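You operate a simulated robot arm through the tools that you are given. There is no shell and no other tool. Be economical: measure what you need, move in short steps, check, and stop when the job is done.

You are at the controls of a simulated robot arm. One attempt, no reset.

## Task
Run the green dry reel case once through the rewinder on to drum two.
Fine: first clear the orange oily reel case to the reel mat; middle seat, RUN, hands off the lanes while it winds; then the case goes back.

It is judged by the outcome, as a careful person would: the job done as asked, and still so three seconds after it is handed in. It fails if anything else is knocked over, pushed out of place, dropped, spilled or broken.

## Robot
A 7-joint arm with a two-finger parallel gripper on a trunk, on a base that drives. Base frame: it is fixed to the floor where the robot stands at the start and does not move with it; the origin is under the middle of the robot, x ahead of it, y to its left, z up. Lengths are in m, angles in degrees, forces in N, time in s.
With the tool pointing down near the work surface it reaches from about 0.32 to 0.74 m from the robot's upright axis, wherever it stands. Its first joint turns from -115.0 to 115.0 degrees. Places, roughly: reel mat [0.5, 0.5, 0.8]; drum two lane [0.5, 0, 0.8]. Payload 3.91 kg.
The tool frame sits at the grasp point between the pads (the TCP): z along the fingers, y along the line on which they close. The tips reach 0.03 m beyond it. The gripper opens to 0.11 m. The fingers are 0.02 m wide and 0.01 m thick; the gripper's body (0.048 by 0.112 m) begins 0.055 m behind the TCP.
Orientation is that of the tool frame in the base frame, as a unit quaternion [x, y, z, w]. With the fingers straight down and closing along the base's y, the tool's x points along the base's -x, its y along +y and its z along -z.

## Interface
- The arm moves only by the tool nudge_tool. Its argument "rows" is text: rows parted by semicolons, each of 7 numbers parted by spaces: the shift along the tool's x, y, z in units of 500 mm (1.0 is 500 mm), then the turn, a rotation vector about the tool's x, y, z in units of 60 degrees (1.0 is 60 degrees), then the finger opening in m, from 0 to 0.11. In form: x y z ax ay az claw; .... A call has 1 to 10 rows; each row is the pose to reach, as a shift and turn from the pose commanded when the call began, along the tool's axes at that moment. A call with a number of a shift or a turn outside -1 to 1 is refused whole. Rows are played at 5 a second. More than 0.05 m and 8.6 degrees between two rows, or a gripper value outside its range, and nothing of the call is played. A pose out of reach is approached as far as the arm can. The call stops where the force on the tool passes 40 N (or 10 N more than at its start, if that is more) or the arm is blocked; 0.2 s more then pass. The fingers move at their own pace (about 0.108 m/s each) and stop on an object; they squeeze with about 29 N. The grip force told is the motor's: it shows also when the fingers shut on nothing. Time passes only in rows, and 0.2 s behind the last, so rows that repeat a pose let the fingers close. The reply holds the time, the measured pose of the TCP, the force on the tool along the base axes, the opening and the grip force, in the units named above and with some noise.
- Cameras (640 x 400 px; columns grow to the right, rows downward): "scene" is now at [0.0025, 0.1676, 1.6402]; the picture's right is [0.23, -0.97, 0.00], its down [-0.86, -0.20, -0.48] and it looks along [0.46, 0.11, -0.88] (base axes); focal length 282 px, centre (320, 200). "wrist" rides on the gripper at [0.072, 0.017, -0.103] in the tool frame; the picture's right is [-0.23, 0.97, 0.00], its down [-0.76, -0.18, -0.62] and it looks along [-0.61, -0.14, 0.78] (tool axes); focal length 222 px, centre (320, 200). There is no depth. A picture from a camera that has moved, and an enlarged one, comes with that camera's place and axes in the base frame and with its lens.
- capture(camera): a new picture of that camera. The clock stands still meanwhile.
- lift_body(by): slides the trunk up (or, below 0, down) by that many m; the arm and the scene camera ride with it, the base frame stays. It gives what a move gives, with no picture.
- roll_base(legs): drives the robot by 1 to 6 legs, each [ahead, turn to the left] in m and degrees, along the robot's own axes; the way and the turn of a leg run together, so that a leg with both is an arc; at most 1.5 m and 180 degrees a leg. The arm and the cameras ride along, it lands a little off, and it stops where it bumps. It gives what a move gives.
- aim_head(pan, tilt): turns the head with the scene camera to pan (to the left, within 155 degrees either way) and tilt (down, from -29 to 69), counted from straight ahead of the robot. It gives what a move gives.
- zoom(camera, box): a new picture of the part [left, top, right, bottom] of that camera's present view, enlarged. The clock stands still meanwhile.
- job_done(): hands the job in; it is judged then, once.

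Work in short steps. Places have to be worked out from the pictures, the camera data and where the tool is seen: move nearer, look again, correct. Check each grasp and each placing, and mend what went wrong. You have 120 turns and 78 pictures in all, those below and enlarged ones among them. Open the gripper and draw the arm clear of the work before you hand the job in, unless the task says otherwise; then end with one line.

The tools are called after ">>>" as a command line: name --argument value ..., lists and objects as JSON in quotes. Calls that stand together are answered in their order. nudge_tool: Moves the arm, as the interface text tells. Its arguments: {"type":"object","properties":{"rows":{"type":"string"}},"required":["rows"]} The other tools are called the same way: lift_body (by) slides the trunk up or down; roll_base (legs) drives the base; aim_head (pan, tilt) turns the head that bears the scene camera; capture (camera) takes a picture; zoom (camera, box) takes an enlarged picture of a part of a camera's view; job_done () hands the job in.

At the start:

```text
time_s: 0.0
position: [0.5331, 0.1094, 1.0642]
tcp_rot: [-0.001, 1.0, 0.0, 0.001]
wrist_force: [1.0, -0.7, 0.5]
opening: 0.1102
grasp_force: 0.0
trunk travel left (down, up): [-0.775, 0.215]
robot x, y, heading: [-0.0015, -0.0017, 0.2]
head pan, tilt: [13.2, 61.5]
```

scene: 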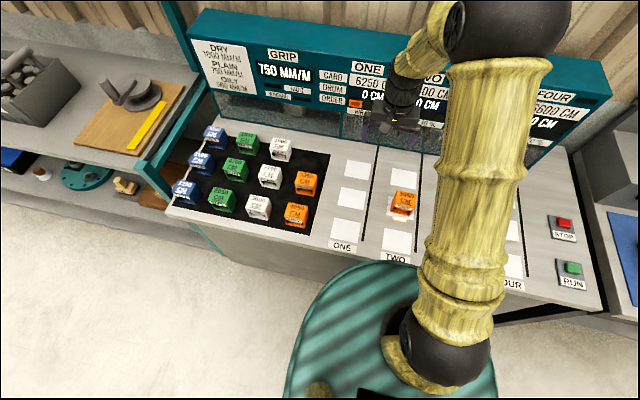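
wrist: 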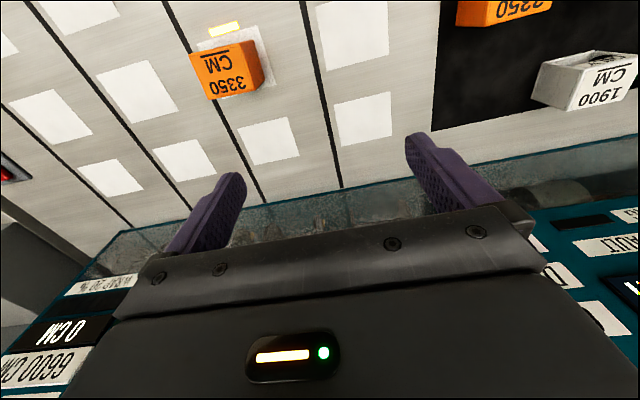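

I'll read the panel and the cases first, close up.

>>> zoom --camera "scene" --box '[180, 20, 400, 157]'

>>> zoom --camera "scene" --box '[160, 110, 430, 279]'

```text
2.91 times, centred on (290, 88) of scene
camera zoom: at [0.0025, 0.1676, 1.6402], right [0.23, -0.97, 0.0], down [-0.86, -0.2, -0.48], along [0.46, 0.11, -0.88], focal length 819 px, centre (407, 524)
```

zoom: 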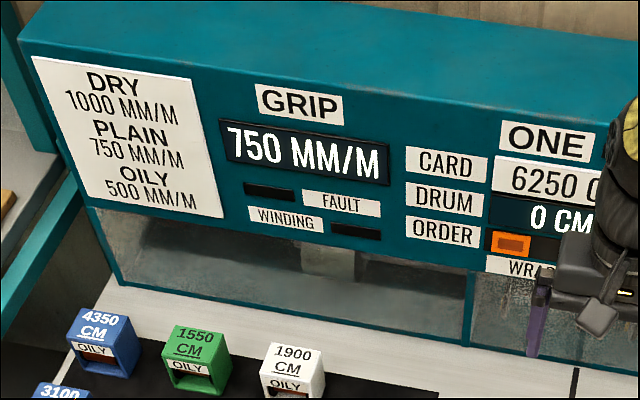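

```text
2.37 times, centred on (295, 194) of scene
camera zoom: at [0.0025, 0.1676, 1.6402], right [0.23, -0.97, 0.0], down [-0.86, -0.2, -0.48], along [0.46, 0.11, -0.88], focal length 666 px, centre (379, 213)
```

zoom: 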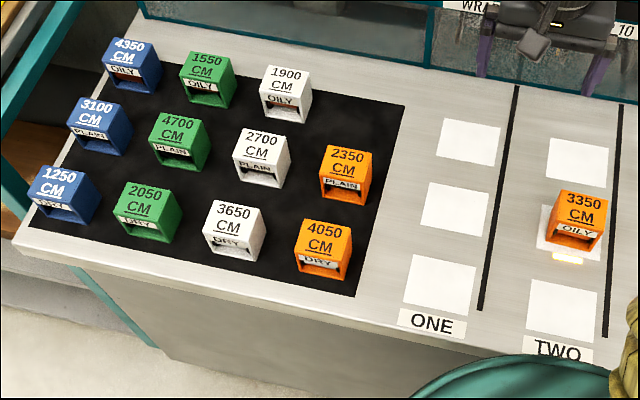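

The orange oily case stands on lane two's middle seat at about (0.48, 0.00), the green dry 2050 case at about (0.35, 0.58), and the empty mat spot is near (0.59, 0.33). I'll move above the orange case and look.

>>> nudge_tool --rows "0.03 -0.06 0.03 0 0 0 0.11; 0.06 -0.12 0.06 0 0 0 0.11; 0.09 -0.18 0.09 0 0 0 0.11; 0.108 -0.216 0.12 0 0 0 0.11; 0.108 -0.216 0.14 0 0 0 0.11"

>>> capture --camera "wrist"

>>> capture --camera "scene"

```text
time_s: 1.2
position: [0.4777, 0.0008, 0.9926]
tcp_rot: [-0.001, 1.0, 0.0, 0.0]
wrist_force: [-0.1, -1.3, 0.6]
opening: 0.1101
grasp_force: 0.0
trunk travel left (down, up): [-0.775, 0.215]
robot x, y, heading: [-0.0009, 0.0021, -0.1]
head pan, tilt: [13.2, 61.5]
```

```text
73 pictures are left
camera wrist: at [0.405, 0.0184, 1.0956], right [0.23, 0.97, 0.0], down [0.76, -0.18, 0.62], along [0.61, -0.14, -0.78], focal length 222 px, centre (320, 200)
```

wrist: 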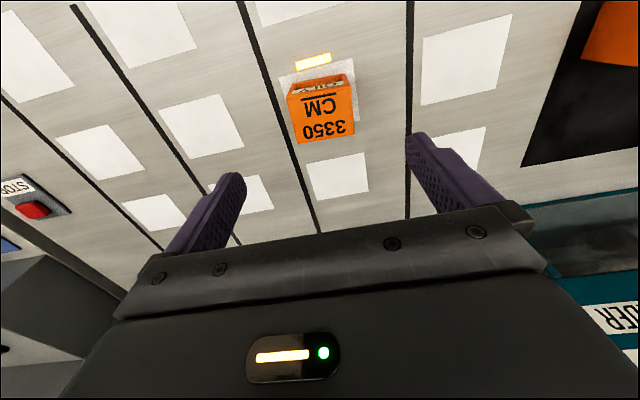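

```text
72 pictures are left
camera scene: at [0.0028, 0.1678, 1.6402], right [0.23, -0.97, 0.0], down [-0.86, -0.2, -0.48], along [0.46, 0.11, -0.88], focal length 282 px, centre (320, 200)
```

scene: 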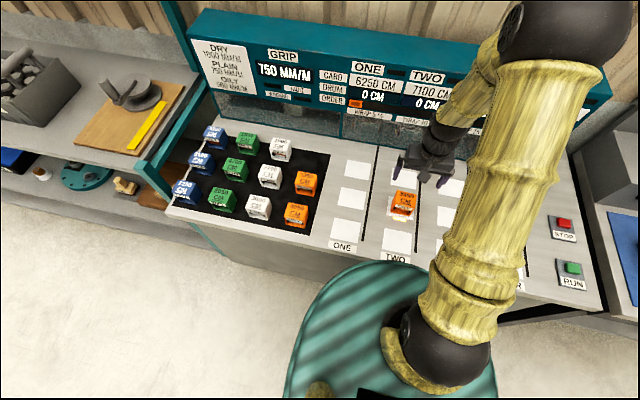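

I zoom on the case for an accurate top outline.

>>> zoom --camera "wrist" --box '[250, 40, 400, 160]'

>>> zoom --camera "scene" --box '[250, 40, 470, 177]'

```text
3.33 times, centred on (325, 100) of wrist
camera zoom: at [0.405, 0.0184, 1.0956], right [0.23, 0.97, 0.0], down [0.76, -0.18, 0.62], along [0.61, -0.14, -0.78], focal length 740 px, centre (303, 533)
```

zoom: 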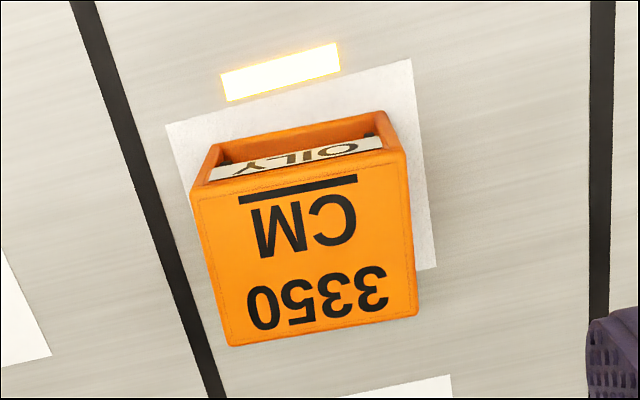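

```text
2.91 times, centred on (360, 108) of scene
camera zoom: at [0.0028, 0.1678, 1.6402], right [0.23, -0.97, 0.0], down [-0.86, -0.2, -0.48], along [0.46, 0.11, -0.88], focal length 819 px, centre (204, 466)
```

zoom: 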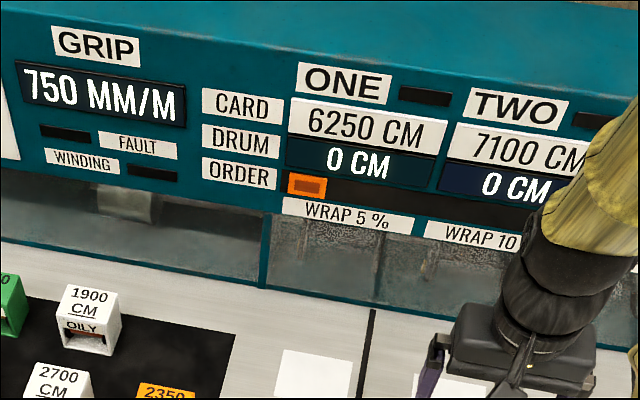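

The case is about 0.064 wide in y, 0.05 deep and 0.06 high, with its centre at (0.481, 0.004) and turned about -4°. I descend with the fingers astride it to z 0.84 and close.

>>> nudge_tool --rows "-0.007 0.006 0.08 0 0 0.067 0.11; -0.007 0.006 0.16 0 0 0.067 0.11; -0.007 0.006 0.24 0 0 0.067 0.11; -0.007 0.006 0.305 0 0 0.067 0.11; -0.007 0.006 0.305 0 0 0.067 0.11"

>>> capture --camera "wrist"

```text
time_s: 2.4
position: [0.4823, 0.0035, 0.84]
tcp_rot: [0.035, 0.999, 0.0, 0.0]
wrist_force: [0.7, 0.5, -0.8]
opening: 0.11
grasp_force: 0.0
trunk travel left (down, up): [-0.775, 0.215]
robot x, y, heading: [0.0013, 0.0004, 0.1]
head pan, tilt: [13.2, 61.5]
```

```text
69 pictures are left
camera wrist: at [0.4098, 0.0266, 0.9413], right [0.29, 0.96, 0.0], down [0.75, -0.23, 0.62], along [0.6, -0.18, -0.78], focal length 222 px, centre (320, 200)
```

wrist: 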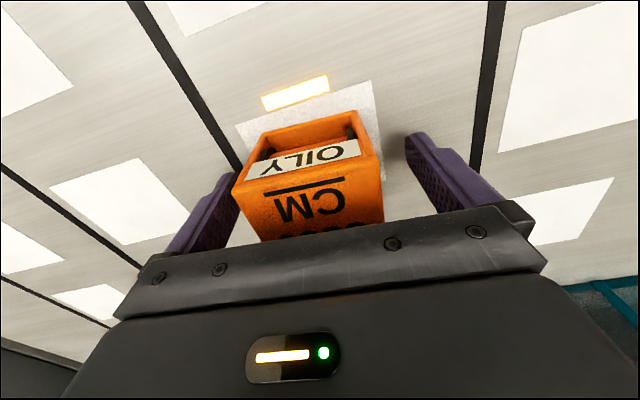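

The fingers are astride the case, so I close.

>>> nudge_tool --rows "0 0 0 0 0 0 0.055; 0 0 0 0 0 0 0.05; 0 0 0 0 0 0 0.05; 0 0 0 0 0 0 0.05"

```text
time_s: 3.4
position: [0.4825, 0.0037, 0.8384]
tcp_rot: [0.035, 0.999, -0.001, 0.001]
wrist_force: [0.2, 0.1, 0.2]
opening: 0.0641
grasp_force: 29.3
trunk travel left (down, up): [-0.775, 0.215]
robot x, y, heading: [-0.0002, 0.0031, -0.3]
head pan, tilt: [13.2, 61.5]
```

Held at 0.064. I lift 0.13 m and take out the yaw.

>>> nudge_tool --rows "0 0 -0.05 0 0 0 0.05; 0 0 -0.12 0 0 -0.067 0.05; 0 0 -0.2 0 0 -0.067 0.05; 0 0 -0.26 0 0 -0.067 0.05"

>>> capture --camera "scene"

```text
time_s: 4.4
position: [0.4808, 0.0032, 0.9716]
tcp_rot: [-0.001, 1.0, 0.0, 0.0]
wrist_force: [0.2, -0.1, -0.3]
opening: 0.0502
grasp_force: 0.0
trunk travel left (down, up): [-0.775, 0.215]
robot x, y, heading: [0.0002, -0.0014, -0.1]
head pan, tilt: [13.2, 61.5]
```

```text
68 pictures are left
camera scene: at [0.0019, 0.1676, 1.6402], right [0.23, -0.97, 0.0], down [-0.86, -0.2, -0.48], along [0.46, 0.11, -0.88], focal length 282 px, centre (320, 200)
```

scene: 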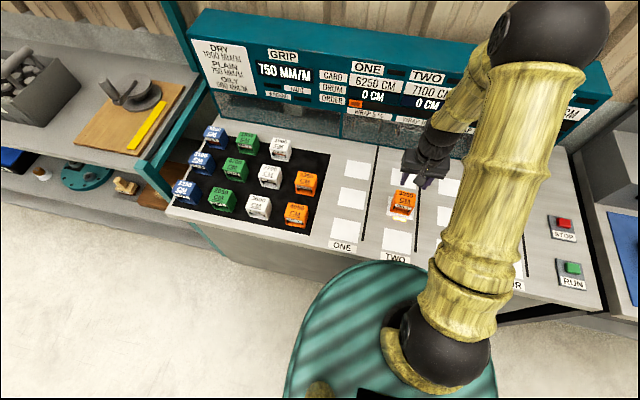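

The fingers slipped off; the case still looks to be on its seat. I look closely before trying again.

>>> zoom --camera "wrist" --box '[220, 40, 420, 165]'

>>> zoom --camera "scene" --box '[360, 160, 450, 230]'

```text
3.20 times, centred on (320, 102) of wrist
camera zoom: at [0.4075, 0.0213, 1.0741], right [0.23, 0.97, 0.0], down [0.76, -0.18, 0.62], along [0.61, -0.14, -0.78], focal length 711 px, centre (320, 512)
```

zoom: 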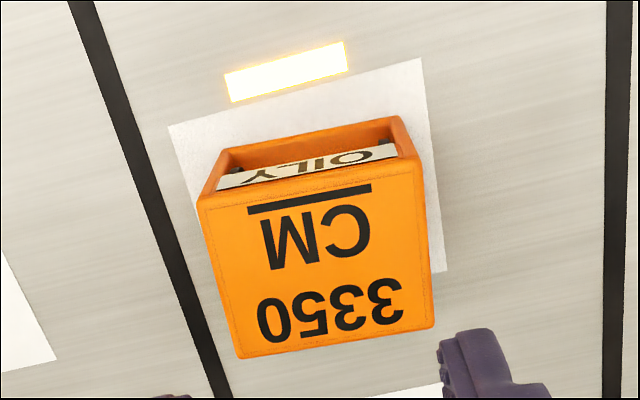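

```text
5.71 times, centred on (405, 195) of scene
camera zoom: at [0.0019, 0.1676, 1.6402], right [0.23, -0.97, 0.0], down [-0.86, -0.2, -0.48], along [0.46, 0.11, -0.88], focal length 1609 px, centre (-166, 229)
```

zoom: 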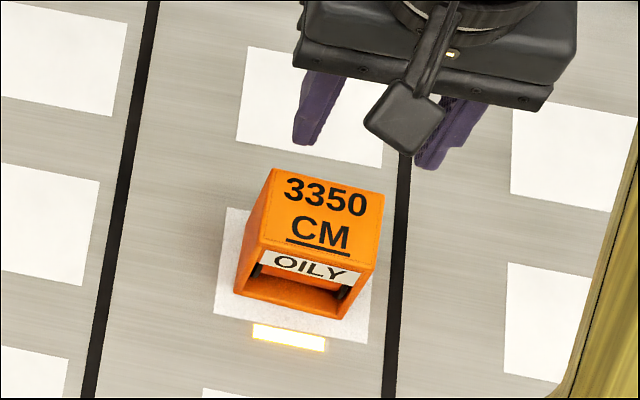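

The case is upright in place, centre (0.483, 0.005), still at about -4°. I go down again at the same yaw and grip with a tighter command.

>>> nudge_tool --rows "-0.004 0.003 0.08 0 0 0.067 0.11; -0.004 0.003 0.16 0 0 0.067 0.11; -0.004 0.003 0.24 0 0 0.067 0.11; -0.004 0.003 0.272 0 0 0.067 0.11; -0.004 0.003 0.272 0 0 0.067 0.06; -0.004 0.003 0.272 0 0 0.067 0; -0.004 0.003 0.272 0 0 0.067 0; -0.004 0.003 0.272 0 0 0.067 0"

>>> nudge_tool --rows "0 0 -0.005 0 0 0 0; 0 0 -0.01 0 0 0 0; 0 0 -0.015 0 0 0 0; 0 0 -0.02 0 0 0 0"

>>> capture --camera "wrist"

```text
time_s: 6.2
position: [0.4832, 0.0045, 0.8326]
tcp_rot: [0.035, 0.999, -0.001, 0.0]
wrist_force: [-0.4, 0.2, 0.8]
opening: 0.064
grasp_force: 29.3
trunk travel left (down, up): [-0.775, 0.215]
robot x, y, heading: [0.0012, -0.0024, 0.1]
head pan, tilt: [13.2, 61.5]
```

```text
time_s: 7.2
position: [0.4835, 0.0045, 0.8436]
tcp_rot: [0.035, 0.999, 0.0, -0.001]
wrist_force: [-0.8, -0.8, -2.6]
opening: 0.0639
grasp_force: 28.7
trunk travel left (down, up): [-0.775, 0.215]
robot x, y, heading: [-0.0016, 0.002, -0.2]
head pan, tilt: [13.2, 61.5]
```

```text
65 pictures are left
camera wrist: at [0.4121, 0.0281, 0.947], right [0.29, 0.96, 0.0], down [0.75, -0.23, 0.62], along [0.59, -0.18, -0.78], focal length 222 px, centre (320, 200)
```

wrist: 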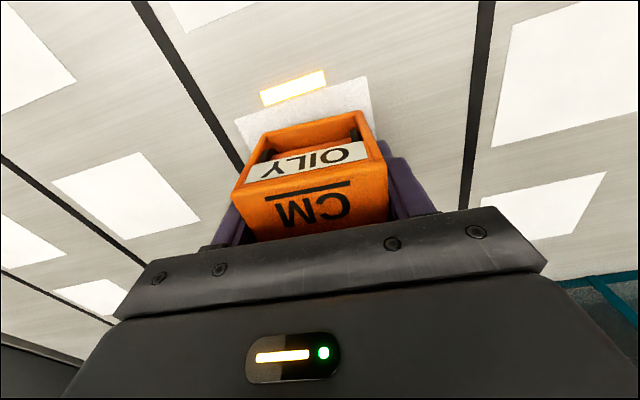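

Still gripped at 0.0639 with about 2.6 N of load. I keep lifting slowly.

>>> nudge_tool --rows "0 0 -0.006 0 0 0 0; 0 0 -0.012 0 0 0 0; 0 0 -0.018 0 0 0 0; 0 0 -0.024 0 0 0 0; 0 0 -0.03 0 0 0 0; 0 0 -0.036 0 0 0 0; 0 0 -0.042 0 0 0 0; 0 0 -0.048 0 0 0 0; 0 0 -0.054 0 0 0 0; 0 0 -0.06 0 0 0 0"

>>> capture --camera "wrist"

```text
time_s: 9.4
position: [0.4853, 0.0045, 0.875]
tcp_rot: [0.035, 0.999, -0.001, 0.0]
wrist_force: [0.2, -0.9, -3.6]
opening: 0.064
grasp_force: 29.5
trunk travel left (down, up): [-0.775, 0.215]
robot x, y, heading: [0.0006, -0.0033, 0.1]
head pan, tilt: [13.2, 61.5]
```

```text
64 pictures are left
camera wrist: at [0.4122, 0.0281, 0.9775], right [0.29, 0.96, 0.0], down [0.75, -0.23, 0.62], along [0.6, -0.18, -0.78], focal length 222 px, centre (320, 200)
```

wrist: 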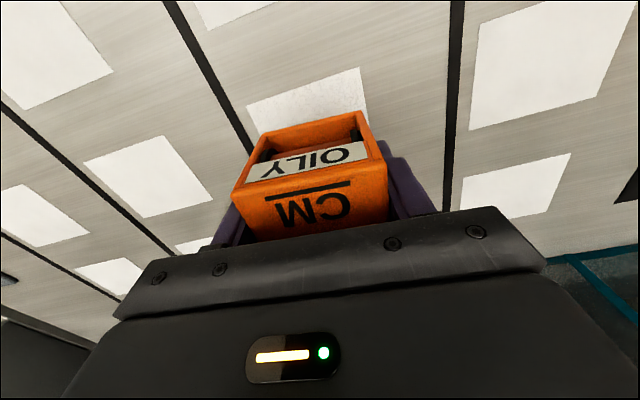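

Lifted and the seat lamp went out. I keep rising at the same gentle pace.

>>> nudge_tool --rows "0 0 -0.012 0 0 0 0; 0 0 -0.026 0 0 0 0; 0 0 -0.04 0 0 0 0; 0 0 -0.054 0 0 0 0; 0 0 -0.068 0 0 0 0; 0 0 -0.082 0 0 0 0; 0 0 -0.096 0 0 0 0; 0 0 -0.11 0 0 0 0; 0 0 -0.124 0 0 0 0; 0 0 -0.135 0 0 0 0"

>>> nudge_tool --rows "-0.006 0.02 0 0 0 0 0; -0.015 0.05 0 0 0 0 0; -0.025 0.085 0 0 0 0 0; -0.035 0.12 0 0 0 0 0; -0.045 0.155 0 0 0 0 0; -0.055 0.19 0 0 0 0 0; -0.065 0.225 0 0 0 0 0; -0.075 0.26 0 0 0 0 0; -0.085 0.295 0 0 0 0 0; -0.092 0.32 0 0 0 0 0"

```text
time_s: 11.6
position: [0.485, 0.0032, 0.9425]
tcp_rot: [0.035, 0.999, 0.0, 0.0]
wrist_force: [-0.4, 0.5, -2.9]
opening: 0.0641
grasp_force: 28.9
trunk travel left (down, up): [-0.775, 0.215]
robot x, y, heading: [-0.0017, -0.0019, -0.1]
head pan, tilt: [13.2, 61.5]
```

```text
time_s: 13.8
position: [0.5406, 0.163, 0.9417]
tcp_rot: [0.035, 0.999, 0.0, 0.0]
wrist_force: [-1.1, 0.6, -3.0]
opening: 0.0637
grasp_force: 29.1
trunk travel left (down, up): [-0.775, 0.215]
robot x, y, heading: [-0.0038, 0.0016, -0.2]
head pan, tilt: [13.2, 61.5]
```

Holding well. On to above the empty mat spot, taking the yaw out slowly.

>>> nudge_tool --rows "-0.006 0.02 0 0 0 -0.006 0; -0.015 0.05 0 0 0 -0.012 0; -0.025 0.085 0 0 0 -0.02 0; -0.035 0.12 0 0 0 -0.028 0; -0.045 0.155 0 0 0 -0.036 0; -0.055 0.19 0 0 0 -0.044 0; -0.065 0.225 0 0 0 -0.052 0; -0.075 0.26 0 0 0 -0.06 0; -0.088 0.3 0 0 0 -0.067 0; -0.1 0.34 0 0 0 -0.067 0"

>>> capture --camera "wrist"

>>> capture --camera "scene"

```text
time_s: 16.0
position: [0.6028, 0.3286, 0.9409]
tcp_rot: [0.001, 1.0, 0.0, -0.001]
wrist_force: [-0.3, -0.1, -3.7]
opening: 0.064
grasp_force: 29.1
trunk travel left (down, up): [-0.775, 0.215]
robot x, y, heading: [0.001, -0.0019, -0.0]
head pan, tilt: [13.2, 61.5]
```

```text
63 pictures are left
camera wrist: at [0.5294, 0.3464, 1.0445], right [0.23, 0.97, 0.0], down [0.76, -0.18, 0.62], along [0.61, -0.14, -0.78], focal length 222 px, centre (320, 200)
```

wrist: 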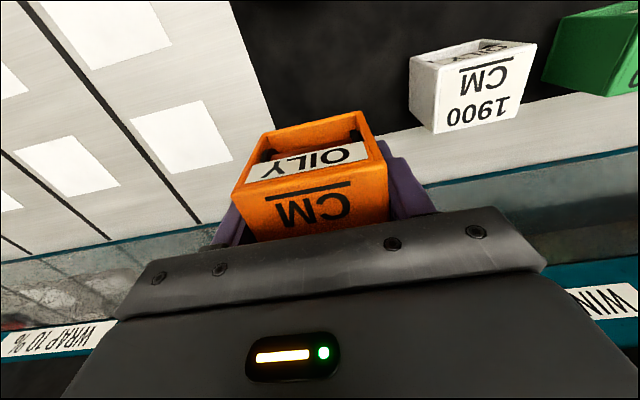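

```text
62 pictures are left
camera scene: at [0.003, 0.1685, 1.6401], right [0.23, -0.97, 0.0], down [-0.86, -0.2, -0.48], along [0.46, 0.11, -0.88], focal length 282 px, centre (320, 200)
```

scene: 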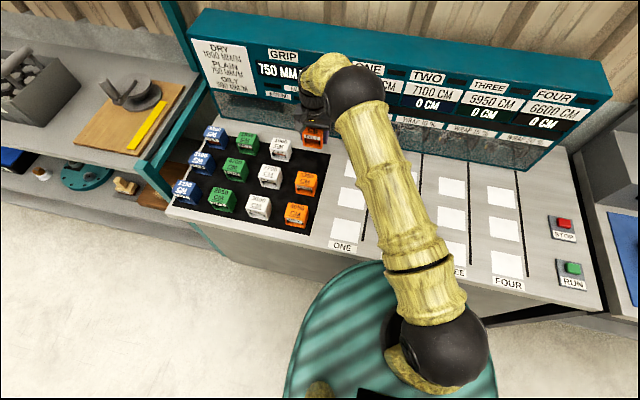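

The spot is clear and lies inside the mat. I lower the case gently to the same grip height as at pick up.

>>> nudge_tool --rows "0.004 0 0.02 0 0 0 0; 0.01 0 0.045 0 0 0 0; 0.01 0 0.07 0 0 0 0; 0.01 0 0.095 0 0 0 0; 0.01 0 0.12 0 0 0 0; 0.01 0 0.145 0 0 0 0; 0.01 0 0.17 0 0 0 0; 0.01 0 0.19 0 0 0 0; 0.01 0 0.205 0 0 0 0; 0.01 0 0.213 0 0 0 0"

>>> capture --camera "wrist"

```text
time_s: 18.2
position: [0.5975, 0.3278, 0.8355]
tcp_rot: [0.0, 1.0, 0.0, 0.0]
wrist_force: [0.2, 0.3, -2.5]
opening: 0.0639
grasp_force: 29.2
trunk travel left (down, up): [-0.775, 0.215]
robot x, y, heading: [-0.0019, 0.0009, -0.2]
head pan, tilt: [13.2, 61.5]
```

```text
61 pictures are left
camera wrist: at [0.525, 0.3455, 0.9376], right [0.23, 0.97, 0.0], down [0.76, -0.18, 0.62], along [0.61, -0.14, -0.78], focal length 222 px, centre (320, 200)
```

wrist: 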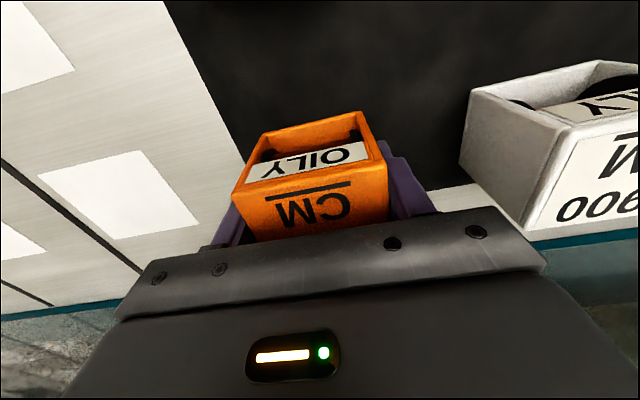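

A little load remains (about 2.5 N), so I lower the last 2-3 mm, then open partly and let it settle.

>>> nudge_tool --rows "0 0 0.003 0 0 0 0; 0 0 0.006 0 0 0 0; 0 0 0.006 0 0 0 0"

>>> nudge_tool --rows "0 0 0 0 0 0 0.075; 0 0 0 0 0 0 0.09; 0 0 0 0 0 0 0.09; 0 0 -0.05 0 0 0 0.09; 0 0 -0.12 0 0 0 0.09; 0 0 -0.2 0 0 0 0.09; 0 0 -0.28 0 0 0 0.09"

>>> capture --camera "wrist"

```text
time_s: 19.0
position: [0.5981, 0.3278, 0.8335]
tcp_rot: [0.0, 1.0, 0.0, 0.0]
wrist_force: [0.2, -1.4, 7.4]
opening: 0.0639
grasp_force: 29.0
trunk travel left (down, up): [-0.775, 0.215]
robot x, y, heading: [0.0014, -0.0009, -0.1]
head pan, tilt: [13.2, 61.5]
```

```text
time_s: 20.6
position: [0.5961, 0.3263, 0.9723]
tcp_rot: [0.0, 1.0, 0.0, 0.001]
wrist_force: [-0.9, -0.8, 0.6]
opening: 0.0898
grasp_force: 0.0
trunk travel left (down, up): [-0.775, 0.215]
robot x, y, heading: [0.0003, 0.0015, 0.1]
head pan, tilt: [13.2, 61.5]
```

```text
60 pictures are left
camera wrist: at [0.5238, 0.3449, 1.0757], right [0.23, 0.97, 0.0], down [0.76, -0.18, 0.62], along [0.61, -0.14, -0.78], focal length 222 px, centre (320, 200)
```

wrist: 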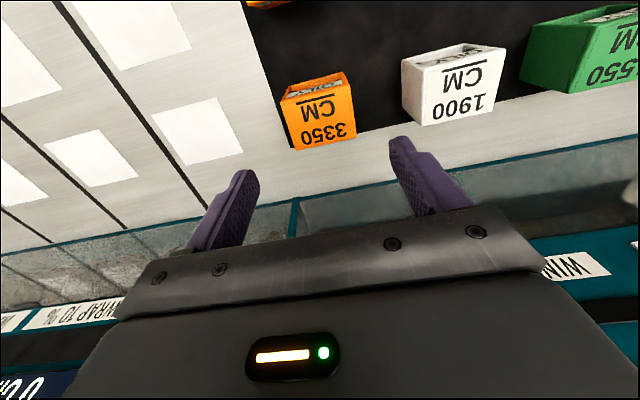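

Released. I check the placement closely.

>>> zoom --camera "wrist" --box '[240, 50, 400, 170]'

>>> zoom --camera "scene" --box '[170, 110, 340, 240]'

```text
3.33 times, centred on (320, 110) of wrist
camera zoom: at [0.5238, 0.3449, 1.0757], right [0.23, 0.97, 0.0], down [0.76, -0.18, 0.62], along [0.61, -0.14, -0.78], focal length 740 px, centre (320, 500)
```

zoom: 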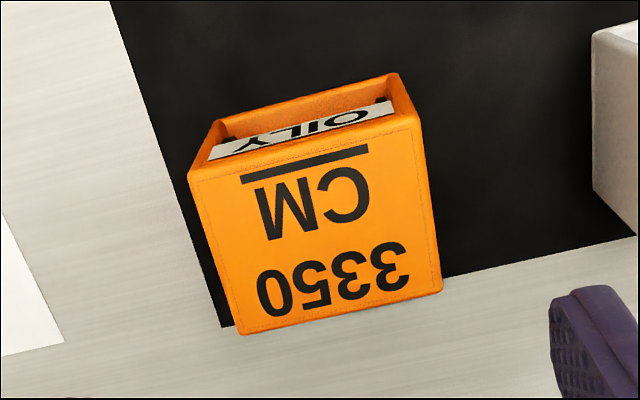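

```text
3.08 times, centred on (255, 175) of scene
camera zoom: at [0.0018, 0.1673, 1.6402], right [0.23, -0.97, 0.0], down [-0.86, -0.2, -0.48], along [0.46, 0.11, -0.88], focal length 866 px, centre (520, 277)
```

zoom: 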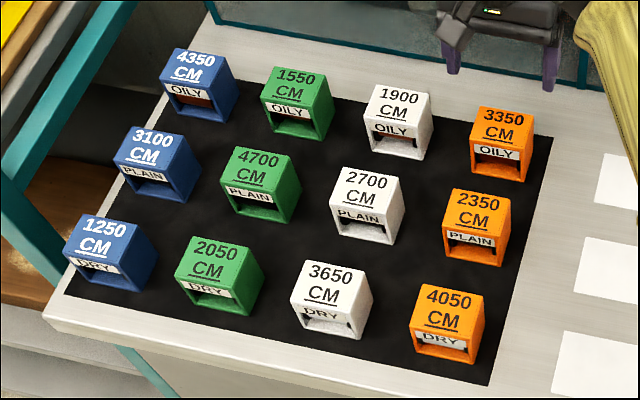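

All in grid. Now I travel high to above the green dry 2050 case near (0.36, 0.57).

>>> nudge_tool --rows "0.05 0.05 -0.02 0 0 0 0.11; 0.1 0.1 -0.02 0 0 0 0.11; 0.16 0.16 -0.02 0 0 0 0.11; 0.22 0.22 -0.02 0 0 0 0.11; 0.28 0.28 -0.02 0 0 0 0.11; 0.34 0.34 -0.02 0 0 0 0.11; 0.39 0.4 -0.02 0 0 0 0.11; 0.44 0.45 -0.02 0 0 0 0.11; 0.47 0.488 -0.02 0 0 0 0.11; 0.47 0.488 -0.02 0 0 0 0.11"

>>> capture --camera "wrist"

```text
time_s: 22.8
position: [0.3616, 0.5708, 0.9836]
tcp_rot: [-0.001, 1.0, 0.0, 0.0]
wrist_force: [-0.8, -0.8, 0.5]
opening: 0.1099
grasp_force: 0.1
trunk travel left (down, up): [-0.775, 0.215]
robot x, y, heading: [0.0018, 0.0029, 0.0]
head pan, tilt: [13.2, 61.5]
```

```text
57 pictures are left
camera wrist: at [0.2895, 0.589, 1.0854], right [0.23, 0.97, 0.0], down [0.76, -0.18, 0.62], along [0.61, -0.14, -0.78], focal length 222 px, centre (320, 200)
```

wrist: 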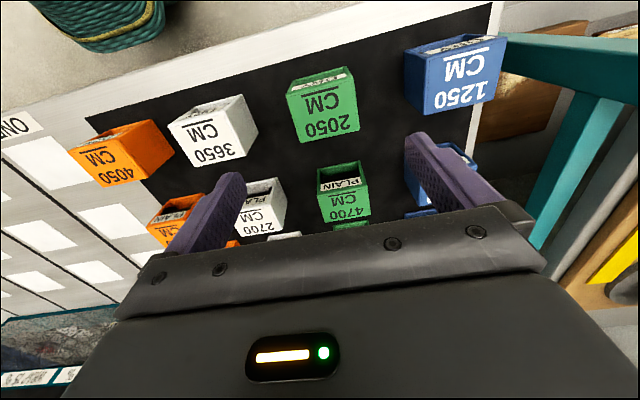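

>>> zoom --camera "wrist" --box '[250, 50, 400, 160]'

```text
3.64 times, centred on (325, 105) of wrist
camera zoom: at [0.2895, 0.589, 1.0854], right [0.23, 0.97, 0.0], down [0.76, -0.18, 0.62], along [0.61, -0.14, -0.78], focal length 808 px, centre (302, 546)
```

zoom: 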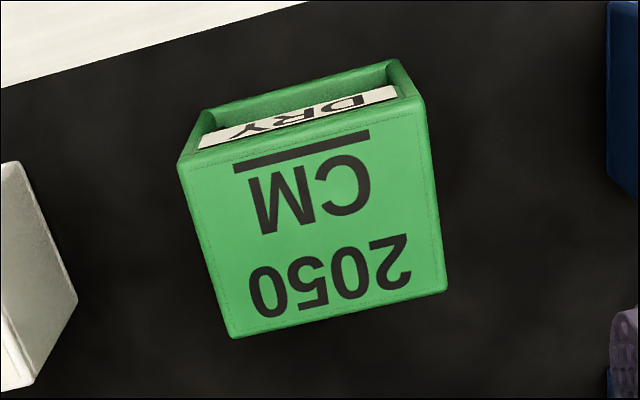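

Green case centre is about (0.359, 0.578) with no yaw. I descend with the opening at 0.092 for neighbour clearance, then close.

>>> nudge_tool --rows "0.005 0.0145 0.05 0 0 0 0.092; 0.005 0.0145 0.12 0 0 0 0.092; 0.005 0.0145 0.2 0 0 0 0.092; 0.005 0.0145 0.26 0 0 0 0.092; 0.005 0.0145 0.3 0 0 0 0.092; 0.005 0.0145 0.3 0 0 0 0.092"

>>> capture --camera "wrist"

```text
time_s: 24.2
position: [0.3619, 0.5781, 0.8326]
tcp_rot: [0.0, 1.0, 0.0, 0.0]
wrist_force: [-0.6, 0.3, -0.3]
opening: 0.0922
grasp_force: 0.0
trunk travel left (down, up): [-0.775, 0.215]
robot x, y, heading: [-0.0044, 0.0039, 0.1]
head pan, tilt: [13.2, 61.5]
```

```text
55 pictures are left
camera wrist: at [0.2871, 0.5963, 0.9355], right [0.23, 0.97, 0.0], down [0.76, -0.18, 0.62], along [0.61, -0.14, -0.78], focal length 222 px, centre (320, 200)
```

wrist: 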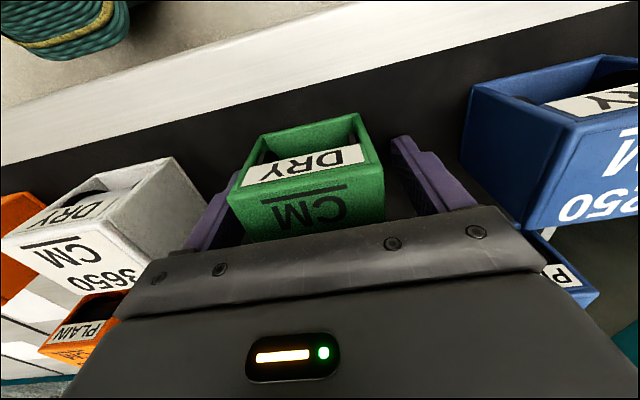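

Well centred. I close, then lift slowly.

>>> nudge_tool --rows "0 0 0 0 0 0 0.06; 0 0 0 0 0 0 0; 0 0 0 0 0 0 0; 0 0 0 0 0 0 0; 0 0 -0.006 0 0 0 0; 0 0 -0.012 0 0 0 0; 0 0 -0.02 0 0 0 0; 0 0 -0.03 0 0 0 0; 0 0 -0.04 0 0 0 0; 0 0 -0.05 0 0 0 0"

>>> nudge_tool --rows "0 0 -0.012 0 0 0 0; 0 0 -0.026 0 0 0 0; 0 0 -0.044 0 0 0 0; 0 0 -0.062 0 0 0 0; 0 0 -0.08 0 0 0 0; 0 0 -0.098 0 0 0 0; 0 0 -0.116 0 0 0 0; 0 0 -0.134 0 0 0 0; 0 0 -0.152 0 0 0 0; 0 0 -0.17 0 0 0 0"

>>> capture --camera "wrist"

```text
time_s: 26.4
position: [0.3602, 0.5797, 0.858]
tcp_rot: [0.0, 1.0, 0.0, 0.001]
wrist_force: [-0.5, 0.1, -3.1]
opening: 0.0642
grasp_force: 28.8
trunk travel left (down, up): [-0.775, 0.215]
robot x, y, heading: [0.0036, -0.0001, -0.1]
head pan, tilt: [13.2, 61.5]
```

```text
time_s: 28.6
position: [0.3587, 0.5786, 0.943]
tcp_rot: [-0.001, 1.0, -0.001, 0.0]
wrist_force: [0.3, 0.5, -2.2]
opening: 0.0639
grasp_force: 28.5
trunk travel left (down, up): [-0.775, 0.215]
robot x, y, heading: [-0.0016, 0.0002, 0.0]
head pan, tilt: [13.2, 61.5]
```

```text
54 pictures are left
camera wrist: at [0.2869, 0.5968, 1.0453], right [0.23, 0.97, 0.0], down [0.76, -0.18, 0.62], along [0.61, -0.14, -0.78], focal length 222 px, centre (320, 200)
```

wrist: 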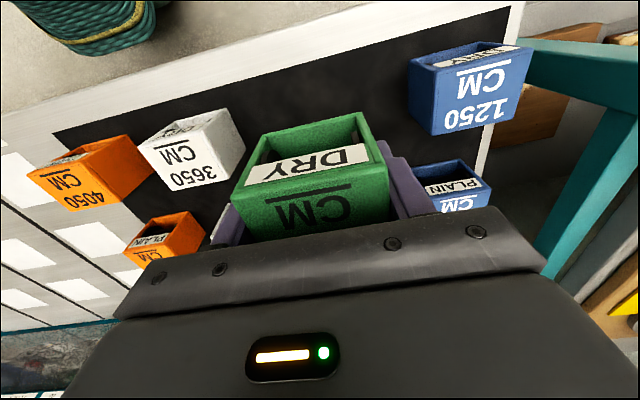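

Securely held. I carry it to above the middle seat of lane two (about (0.482, 0.003)) in three smooth stretches.

>>> nudge_tool --rows "-0.004 -0.02 0 0 0 0 0; -0.011 -0.05 0 0 0 0 0; -0.02 -0.09 0 0 0 0 0; -0.03 -0.135 0 0 0 0 0; -0.04 -0.18 0 0 0 0 0; -0.05 -0.225 0 0 0 0 0; -0.06 -0.27 0 0 0 0 0; -0.07 -0.315 0 0 0 0 0; -0.08 -0.355 0 0 0 0 0; -0.085 -0.383 0 0 0 0 0"

>>> nudge_tool --rows "-0.004 -0.02 0 0 0 0 0; -0.011 -0.05 0 0 0 0 0; -0.02 -0.09 0 0 0 0 0; -0.03 -0.135 0 0 0 0 0; -0.04 -0.18 0 0 0 0 0; -0.05 -0.225 0 0 0 0 0; -0.06 -0.27 0 0 0 0 0; -0.07 -0.315 0 0 0 0 0; -0.08 -0.355 0 0 0 0 0; -0.085 -0.383 0 0 0 0 0"

>>> nudge_tool --rows "-0.004 -0.02 0 0 0 0 0; -0.011 -0.05 0 0 0 0 0; -0.02 -0.09 0 0 0 0 0; -0.03 -0.135 0 0 0 0 0; -0.04 -0.18 0 0 0 0 0; -0.05 -0.225 0 0 0 0 0; -0.06 -0.27 0 0 0 0 0; -0.07 -0.315 0 0 0 0 0; -0.075 -0.355 0 0 0 0 0; -0.077 -0.383 0 0 0 0 0"

>>> capture --camera "wrist"

>>> capture --camera "scene"

```text
time_s: 30.8
position: [0.4015, 0.3861, 0.9414]
tcp_rot: [-0.001, 1.0, 0.0, 0.0]
wrist_force: [0.4, -0.4, -3.1]
opening: 0.0639
grasp_force: 28.4
trunk travel left (down, up): [-0.775, 0.215]
robot x, y, heading: [0.0005, -0.002, -0.2]
head pan, tilt: [13.2, 61.5]
```

```text
time_s: 33.0
position: [0.4465, 0.1953, 0.9422]
tcp_rot: [0.0, 1.0, -0.001, 0.0]
wrist_force: [-0.3, 0.0, -2.6]
opening: 0.0636
grasp_force: 28.8
trunk travel left (down, up): [-0.775, 0.215]
robot x, y, heading: [0.0024, 0.0003, 0.1]
head pan, tilt: [13.2, 61.5]
```

```text
time_s: 35.2
position: [0.4827, 0.0025, 0.9435]
tcp_rot: [0.0, 1.0, 0.0, 0.0]
wrist_force: [0.4, -0.4, -2.8]
opening: 0.0637
grasp_force: 29.6
trunk travel left (down, up): [-0.775, 0.215]
robot x, y, heading: [-0.0012, 0.0024, 0.0]
head pan, tilt: [13.2, 61.5]
```

```text
53 pictures are left
camera wrist: at [0.4106, 0.0221, 1.0453], right [0.23, 0.97, 0.0], down [0.76, -0.18, 0.62], along [0.61, -0.14, -0.78], focal length 222 px, centre (320, 200)
```

wrist: 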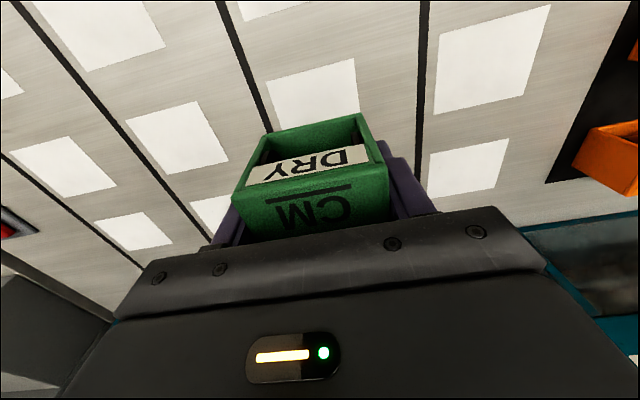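

```text
52 pictures are left
camera scene: at [0.0028, 0.1672, 1.6403], right [0.23, -0.97, 0.0], down [-0.86, -0.2, -0.48], along [0.46, 0.11, -0.88], focal length 282 px, centre (320, 200)
```

scene: 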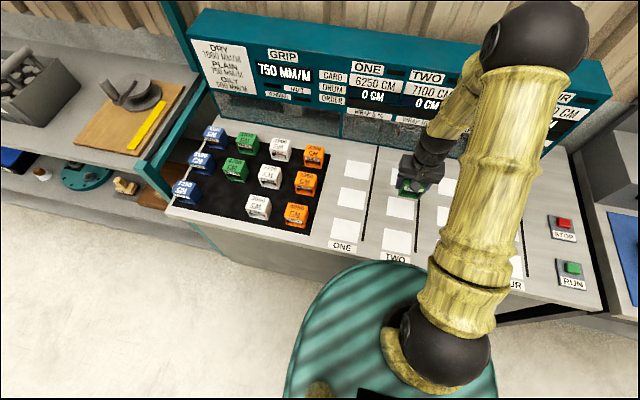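

Aligned over the seat (centre about (0.48, 0.003)). I lower it gently.

>>> nudge_tool --rows "0.002 0.002 0.02 0 0 0 0; 0.003 0.002 0.045 0 0 0 0; 0.003 0.002 0.07 0 0 0 0; 0.003 0.002 0.095 0 0 0 0; 0.003 0.002 0.12 0 0 0 0; 0.003 0.002 0.145 0 0 0 0; 0.003 0.002 0.17 0 0 0 0; 0.003 0.002 0.195 0 0 0 0; 0.003 0.002 0.21 0 0 0 0; 0.003 0.002 0.219 0 0 0 0"

>>> capture --camera "wrist"

```text
time_s: 37.4
position: [0.4831, 0.0055, 0.8325]
tcp_rot: [0.0, 1.0, 0.0, 0.001]
wrist_force: [0.6, -1.0, -2.5]
opening: 0.0637
grasp_force: 29.4
trunk travel left (down, up): [-0.775, 0.215]
robot x, y, heading: [-0.0007, 0.003, -0.2]
head pan, tilt: [13.2, 61.5]
```

```text
51 pictures are left
camera wrist: at [0.4095, 0.0232, 0.9354], right [0.23, 0.97, 0.0], down [0.76, -0.18, 0.62], along [0.61, -0.14, -0.78], focal length 222 px, centre (320, 200)
```

wrist: 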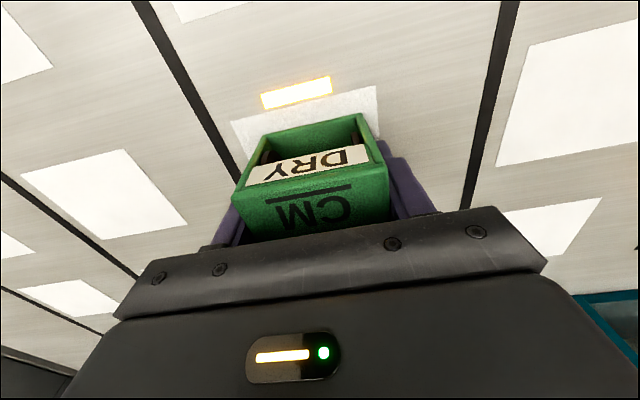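

The seat lamp is on. I lower the last millimetres until contact, then release and rise.

>>> nudge_tool --rows "0 0 0.003 0 0 0 0; 0 0 0.005 0 0 0 0; 0 0 0.005 0 0 0 0"

>>> nudge_tool --rows "0 0 0 0 0 0 0.075; 0 0 0 0 0 0 0.09; 0 0 0 0 0 0 0.09; 0 0 -0.05 0 0 0 0.09; 0 0 -0.12 0 0 0 0.09; 0 0 -0.2 0 0 0 0.09; 0 0 -0.28 0 0 0 0.09; 0 0 -0.34 0 0 0 0.09"

>>> capture --camera "wrist"

>>> capture --camera "scene"

```text
time_s: 38.2
position: [0.4818, 0.0041, 0.8319]
tcp_rot: [0.0, 1.0, 0.001, 0.002]
wrist_force: [2.9, -2.3, 24.2]
opening: 0.0639
grasp_force: 29.0
trunk travel left (down, up): [-0.775, 0.215]
robot x, y, heading: [-0.0009, -0.0017, -0.2]
head pan, tilt: [13.2, 61.5]
```

```text
time_s: 40.0
position: [0.4813, 0.004, 1.0008]
tcp_rot: [0.0, 1.0, -0.001, 0.0]
wrist_force: [-0.3, 0.7, -0.7]
opening: 0.0901
grasp_force: 0.0
trunk travel left (down, up): [-0.775, 0.215]
robot x, y, heading: [-0.0025, -0.0019, 0.3]
head pan, tilt: [13.2, 61.5]
```

```text
50 pictures are left
camera wrist: at [0.4086, 0.0228, 1.1039], right [0.23, 0.97, 0.0], down [0.76, -0.18, 0.62], along [0.61, -0.14, -0.78], focal length 222 px, centre (320, 200)
```

wrist: 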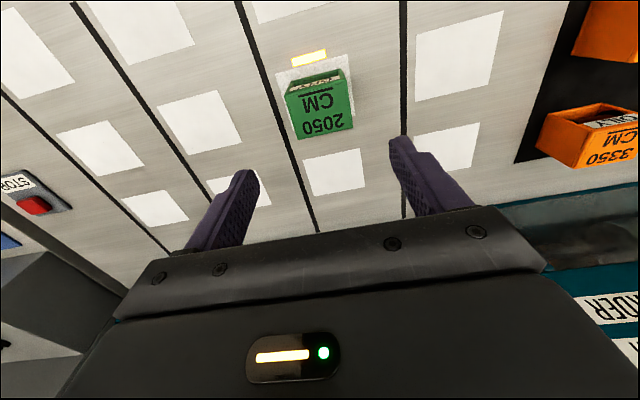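

```text
49 pictures are left
camera scene: at [0.0018, 0.1676, 1.6402], right [0.23, -0.97, 0.0], down [-0.86, -0.2, -0.48], along [0.46, 0.11, -0.88], focal length 282 px, centre (320, 200)
```

scene: 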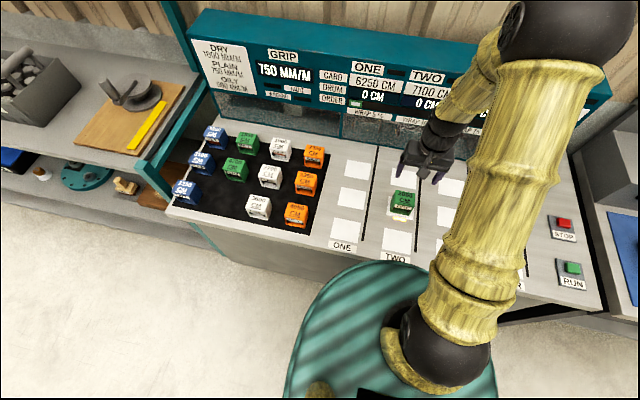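

The green case is seated and the lamp is lit. I read the panel and find RUN.

>>> zoom --camera "scene" --box '[250, 40, 470, 177]'

>>> zoom --camera "scene" --box '[500, 180, 640, 320]'

```text
2.91 times, centred on (360, 108) of scene
camera zoom: at [0.0018, 0.1676, 1.6402], right [0.23, -0.97, 0.0], down [-0.86, -0.2, -0.48], along [0.46, 0.11, -0.88], focal length 819 px, centre (204, 466)
```

zoom: 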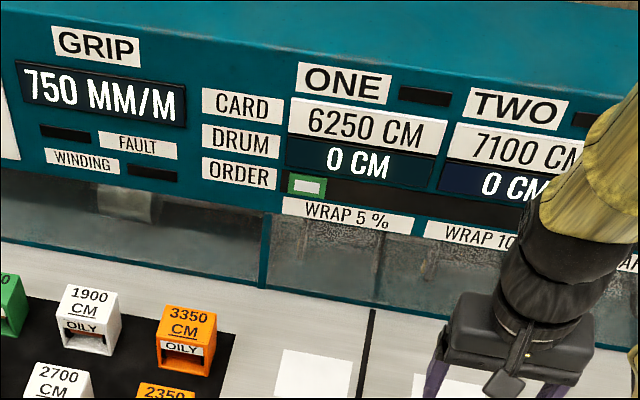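

```text
2.86 times, centred on (570, 250) of scene
camera zoom: at [0.0018, 0.1676, 1.6402], right [0.23, -0.97, 0.0], down [-0.86, -0.2, -0.48], along [0.46, 0.11, -0.88], focal length 805 px, centre (-394, 57)
```

zoom: 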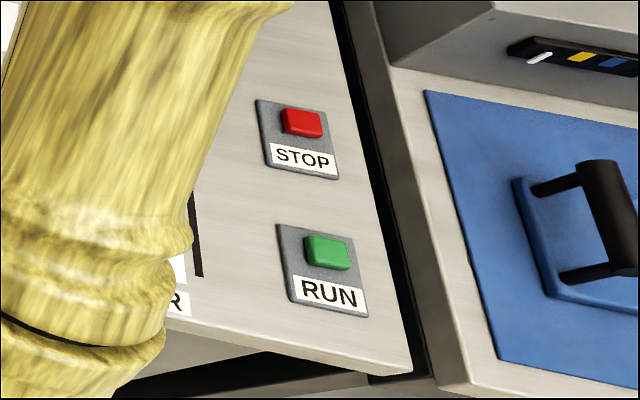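

The ORDER strip queues the green case, and the drums stand at 0. RUN is near (0.381, -0.497). I move there, high, with the fingers closing.

>>> nudge_tool --rows "0.02 -0.06 0 0 0 0 0; 0.03 -0.14 0 0 0 0 0; 0.04 -0.22 0 0 0 0 0; 0.05 -0.3 0 0 0 0 0; 0.06 -0.38 0 0 0 0 0; 0.07 -0.46 0 0 0 0 0; 0.08 -0.53 0 0 0 0 0; 0.1 -0.59 0 0 0 0 0; 0.1 -0.62 0 0 0 0 0; 0.1 -0.62 0 0 0 0 0"

>>> nudge_tool --rows "0.02 -0.06 0 0 0 0 0; 0.04 -0.14 0 0 0 0 0; 0.06 -0.22 0 0 0 0 0; 0.08 -0.3 0 0 0 0 0; 0.1 -0.36 0 0 0 0 0; 0.1 -0.38 0 0 0 0 0; 0.1 -0.38 0 0 0 0 0"

>>> capture --camera "wrist"

>>> capture --camera "scene"

```text
time_s: 42.2
position: [0.4315, -0.305, 1.0002]
tcp_rot: [0.0, 1.0, 0.0, 0.0]
wrist_force: [-0.5, 0.0, 0.1]
opening: 0.0
grasp_force: 28.7
trunk travel left (down, up): [-0.775, 0.215]
robot x, y, heading: [0.0015, -0.0016, -0.2]
head pan, tilt: [13.2, 61.5]
```

```text
time_s: 43.8
position: [0.3806, -0.4953, 1.0007]
tcp_rot: [0.0, 1.0, 0.0, 0.0]
wrist_force: [0.5, 0.0, -0.1]
opening: 0.0
grasp_force: 29.1
trunk travel left (down, up): [-0.775, 0.215]
robot x, y, heading: [0.0012, 0.0034, -0.1]
head pan, tilt: [13.2, 61.5]
```

```text
46 pictures are left
camera wrist: at [0.3086, -0.477, 1.1031], right [0.23, 0.97, 0.0], down [0.76, -0.18, 0.62], along [0.61, -0.14, -0.78], focal length 222 px, centre (320, 200)
```

wrist: 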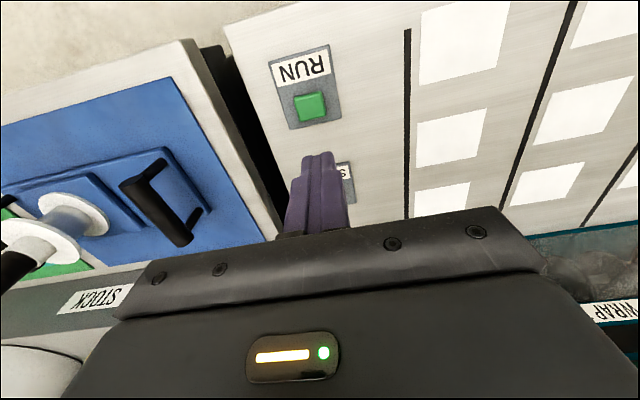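

```text
45 pictures are left
camera scene: at [0.0023, 0.1675, 1.6403], right [0.23, -0.97, 0.0], down [-0.86, -0.2, -0.48], along [0.46, 0.11, -0.88], focal length 282 px, centre (320, 200)
```

scene: 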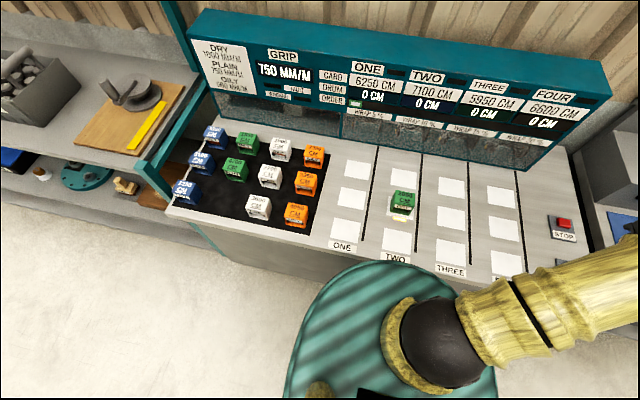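

The arm is clear of the lanes. RUN works out at (0.382, -0.507), so I correct by -1 cm in y and come down close.

>>> nudge_tool --rows "-0.002 -0.022 0.06 0 0 0 0; -0.002 -0.022 0.12 0 0 0 0; -0.002 -0.022 0.18 0 0 0 0; -0.002 -0.022 0.24 0 0 0 0; -0.002 -0.022 0.24 0 0 0 0"

>>> capture --camera "wrist"

```text
time_s: 45.0
position: [0.3816, -0.5071, 0.8796]
tcp_rot: [0.001, 1.0, 0.0, 0.0]
wrist_force: [-0.1, -0.2, 0.3]
opening: 0.0
grasp_force: 29.0
trunk travel left (down, up): [-0.775, 0.215]
robot x, y, heading: [-0.0012, 0.0012, -0.0]
head pan, tilt: [13.2, 61.5]
```

```text
44 pictures are left
camera wrist: at [0.3085, -0.4882, 0.9831], right [0.23, 0.97, 0.0], down [0.76, -0.18, 0.62], along [0.61, -0.14, -0.78], focal length 222 px, centre (320, 200)
```

wrist: 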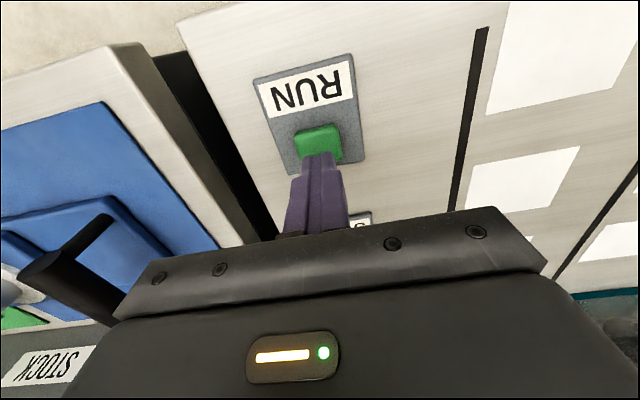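

Fingertips are right over the button, so I press in small steps.

>>> nudge_tool --rows "0 0 0.012 0 0 0 0; 0 0 0.024 0 0 0 0; 0 0 0.032 0 0 0 0; 0 0 0.04 0 0 0 0; 0 0 0.046 0 0 0 0; 0 0 0.052 0 0 0 0"

>>> capture --camera "scene"

```text
time_s: 46.4
position: [0.3829, -0.5065, 0.8542]
tcp_rot: [-0.001, 1.0, 0.0, 0.0]
wrist_force: [-0.1, 0.3, 0.1]
opening: 0.0
grasp_force: 28.7
trunk travel left (down, up): [-0.775, 0.215]
robot x, y, heading: [0.0017, 0.0007, -0.2]
head pan, tilt: [13.2, 61.5]
```

```text
43 pictures are left
camera scene: at [0.0025, 0.1673, 1.6403], right [0.23, -0.97, 0.0], down [-0.86, -0.2, -0.48], along [0.46, 0.11, -0.88], focal length 282 px, centre (320, 200)
```

scene: 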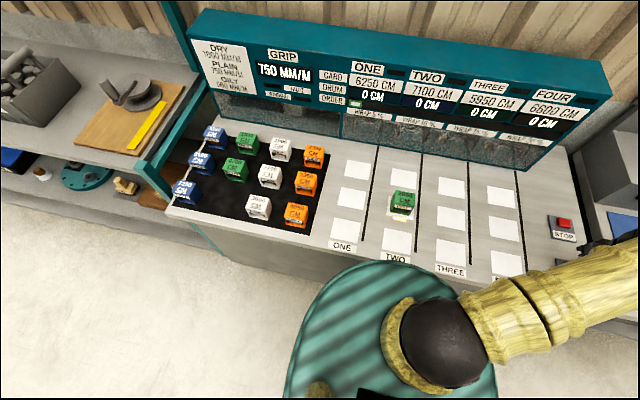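

No contact yet, with the tips at about z 0.824. I go on down, and then straight back up once pressed.

>>> nudge_tool --rows "0 0 0.006 0 0 0 0; 0 0 0.012 0 0 0 0; 0 0 0.016 0 0 0 0; 0 0 0.02 0 0 0 0; 0 0 0.024 0 0 0 0"

>>> zoom --camera "scene" --box '[250, 40, 620, 180]'

```text
time_s: 47.6
position: [0.3827, -0.5066, 0.8469]
tcp_rot: [0.0, 1.0, -0.002, 0.002]
wrist_force: [-2.3, 0.6, 22.3]
opening: 0.0
grasp_force: 28.9
trunk travel left (down, up): [-0.775, 0.215]
robot x, y, heading: [-0.0001, 0.0002, 0.2]
head pan, tilt: [13.2, 61.5]
```

```text
1.73 times, centred on (435, 110) of scene
camera zoom: at [0.0006, 0.1696, 1.6404], right [0.23, -0.97, 0.0], down [-0.86, -0.2, -0.48], along [0.47, 0.11, -0.88], focal length 487 px, centre (121, 356)
```

zoom: 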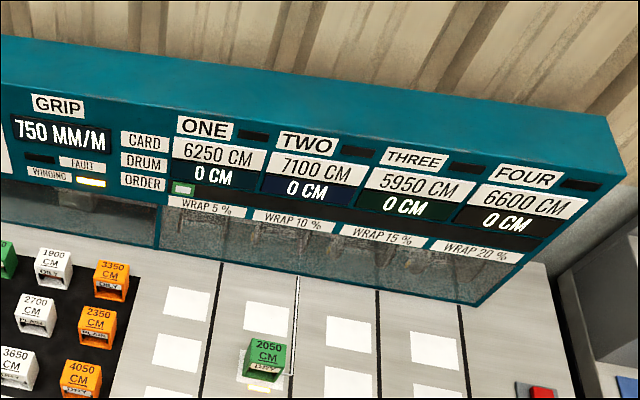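

WINDING is lit. I raise straight up, stay right of the lanes, and wait.

>>> nudge_tool --rows "0 0 -0.04 0 0 0 0; 0 0 -0.12 0 0 0 0; 0 0 -0.2 0 0 0 0; 0 0 -0.28 0 0 0 0; 0 0 -0.28 0 0 0 0; 0 0 -0.28 0 0 0 0; 0 0 -0.28 0 0 0 0; 0 0 -0.28 0 0 0 0; 0 0 -0.28 0 0 0 0; 0 0 -0.28 0 0 0 0"

>>> zoom --camera "scene" --box '[250, 40, 620, 270]'

```text
time_s: 49.8
position: [0.3829, -0.5081, 0.9828]
tcp_rot: [0.001, 1.0, 0.0, -0.001]
wrist_force: [0.7, 0.3, -0.3]
opening: 0.0002
grasp_force: 29.3
trunk travel left (down, up): [-0.775, 0.215]
robot x, y, heading: [-0.0025, -0.0021, 0.1]
head pan, tilt: [13.2, 61.5]
```

```text
1.73 times, centred on (435, 155) of scene
camera zoom: at [0.0024, 0.1674, 1.6403], right [0.23, -0.97, 0.0], down [-0.86, -0.2, -0.48], along [0.46, 0.11, -0.88], focal length 487 px, centre (121, 278)
```

zoom: 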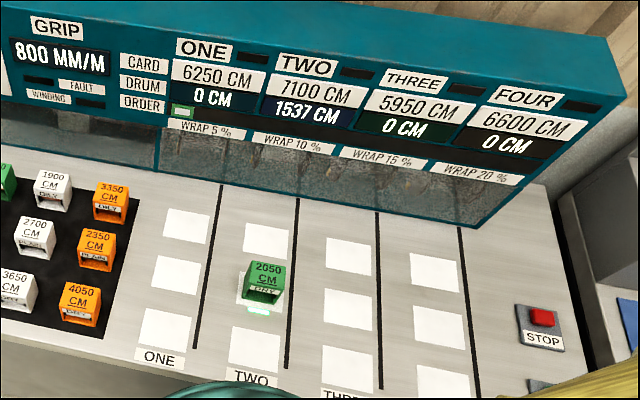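

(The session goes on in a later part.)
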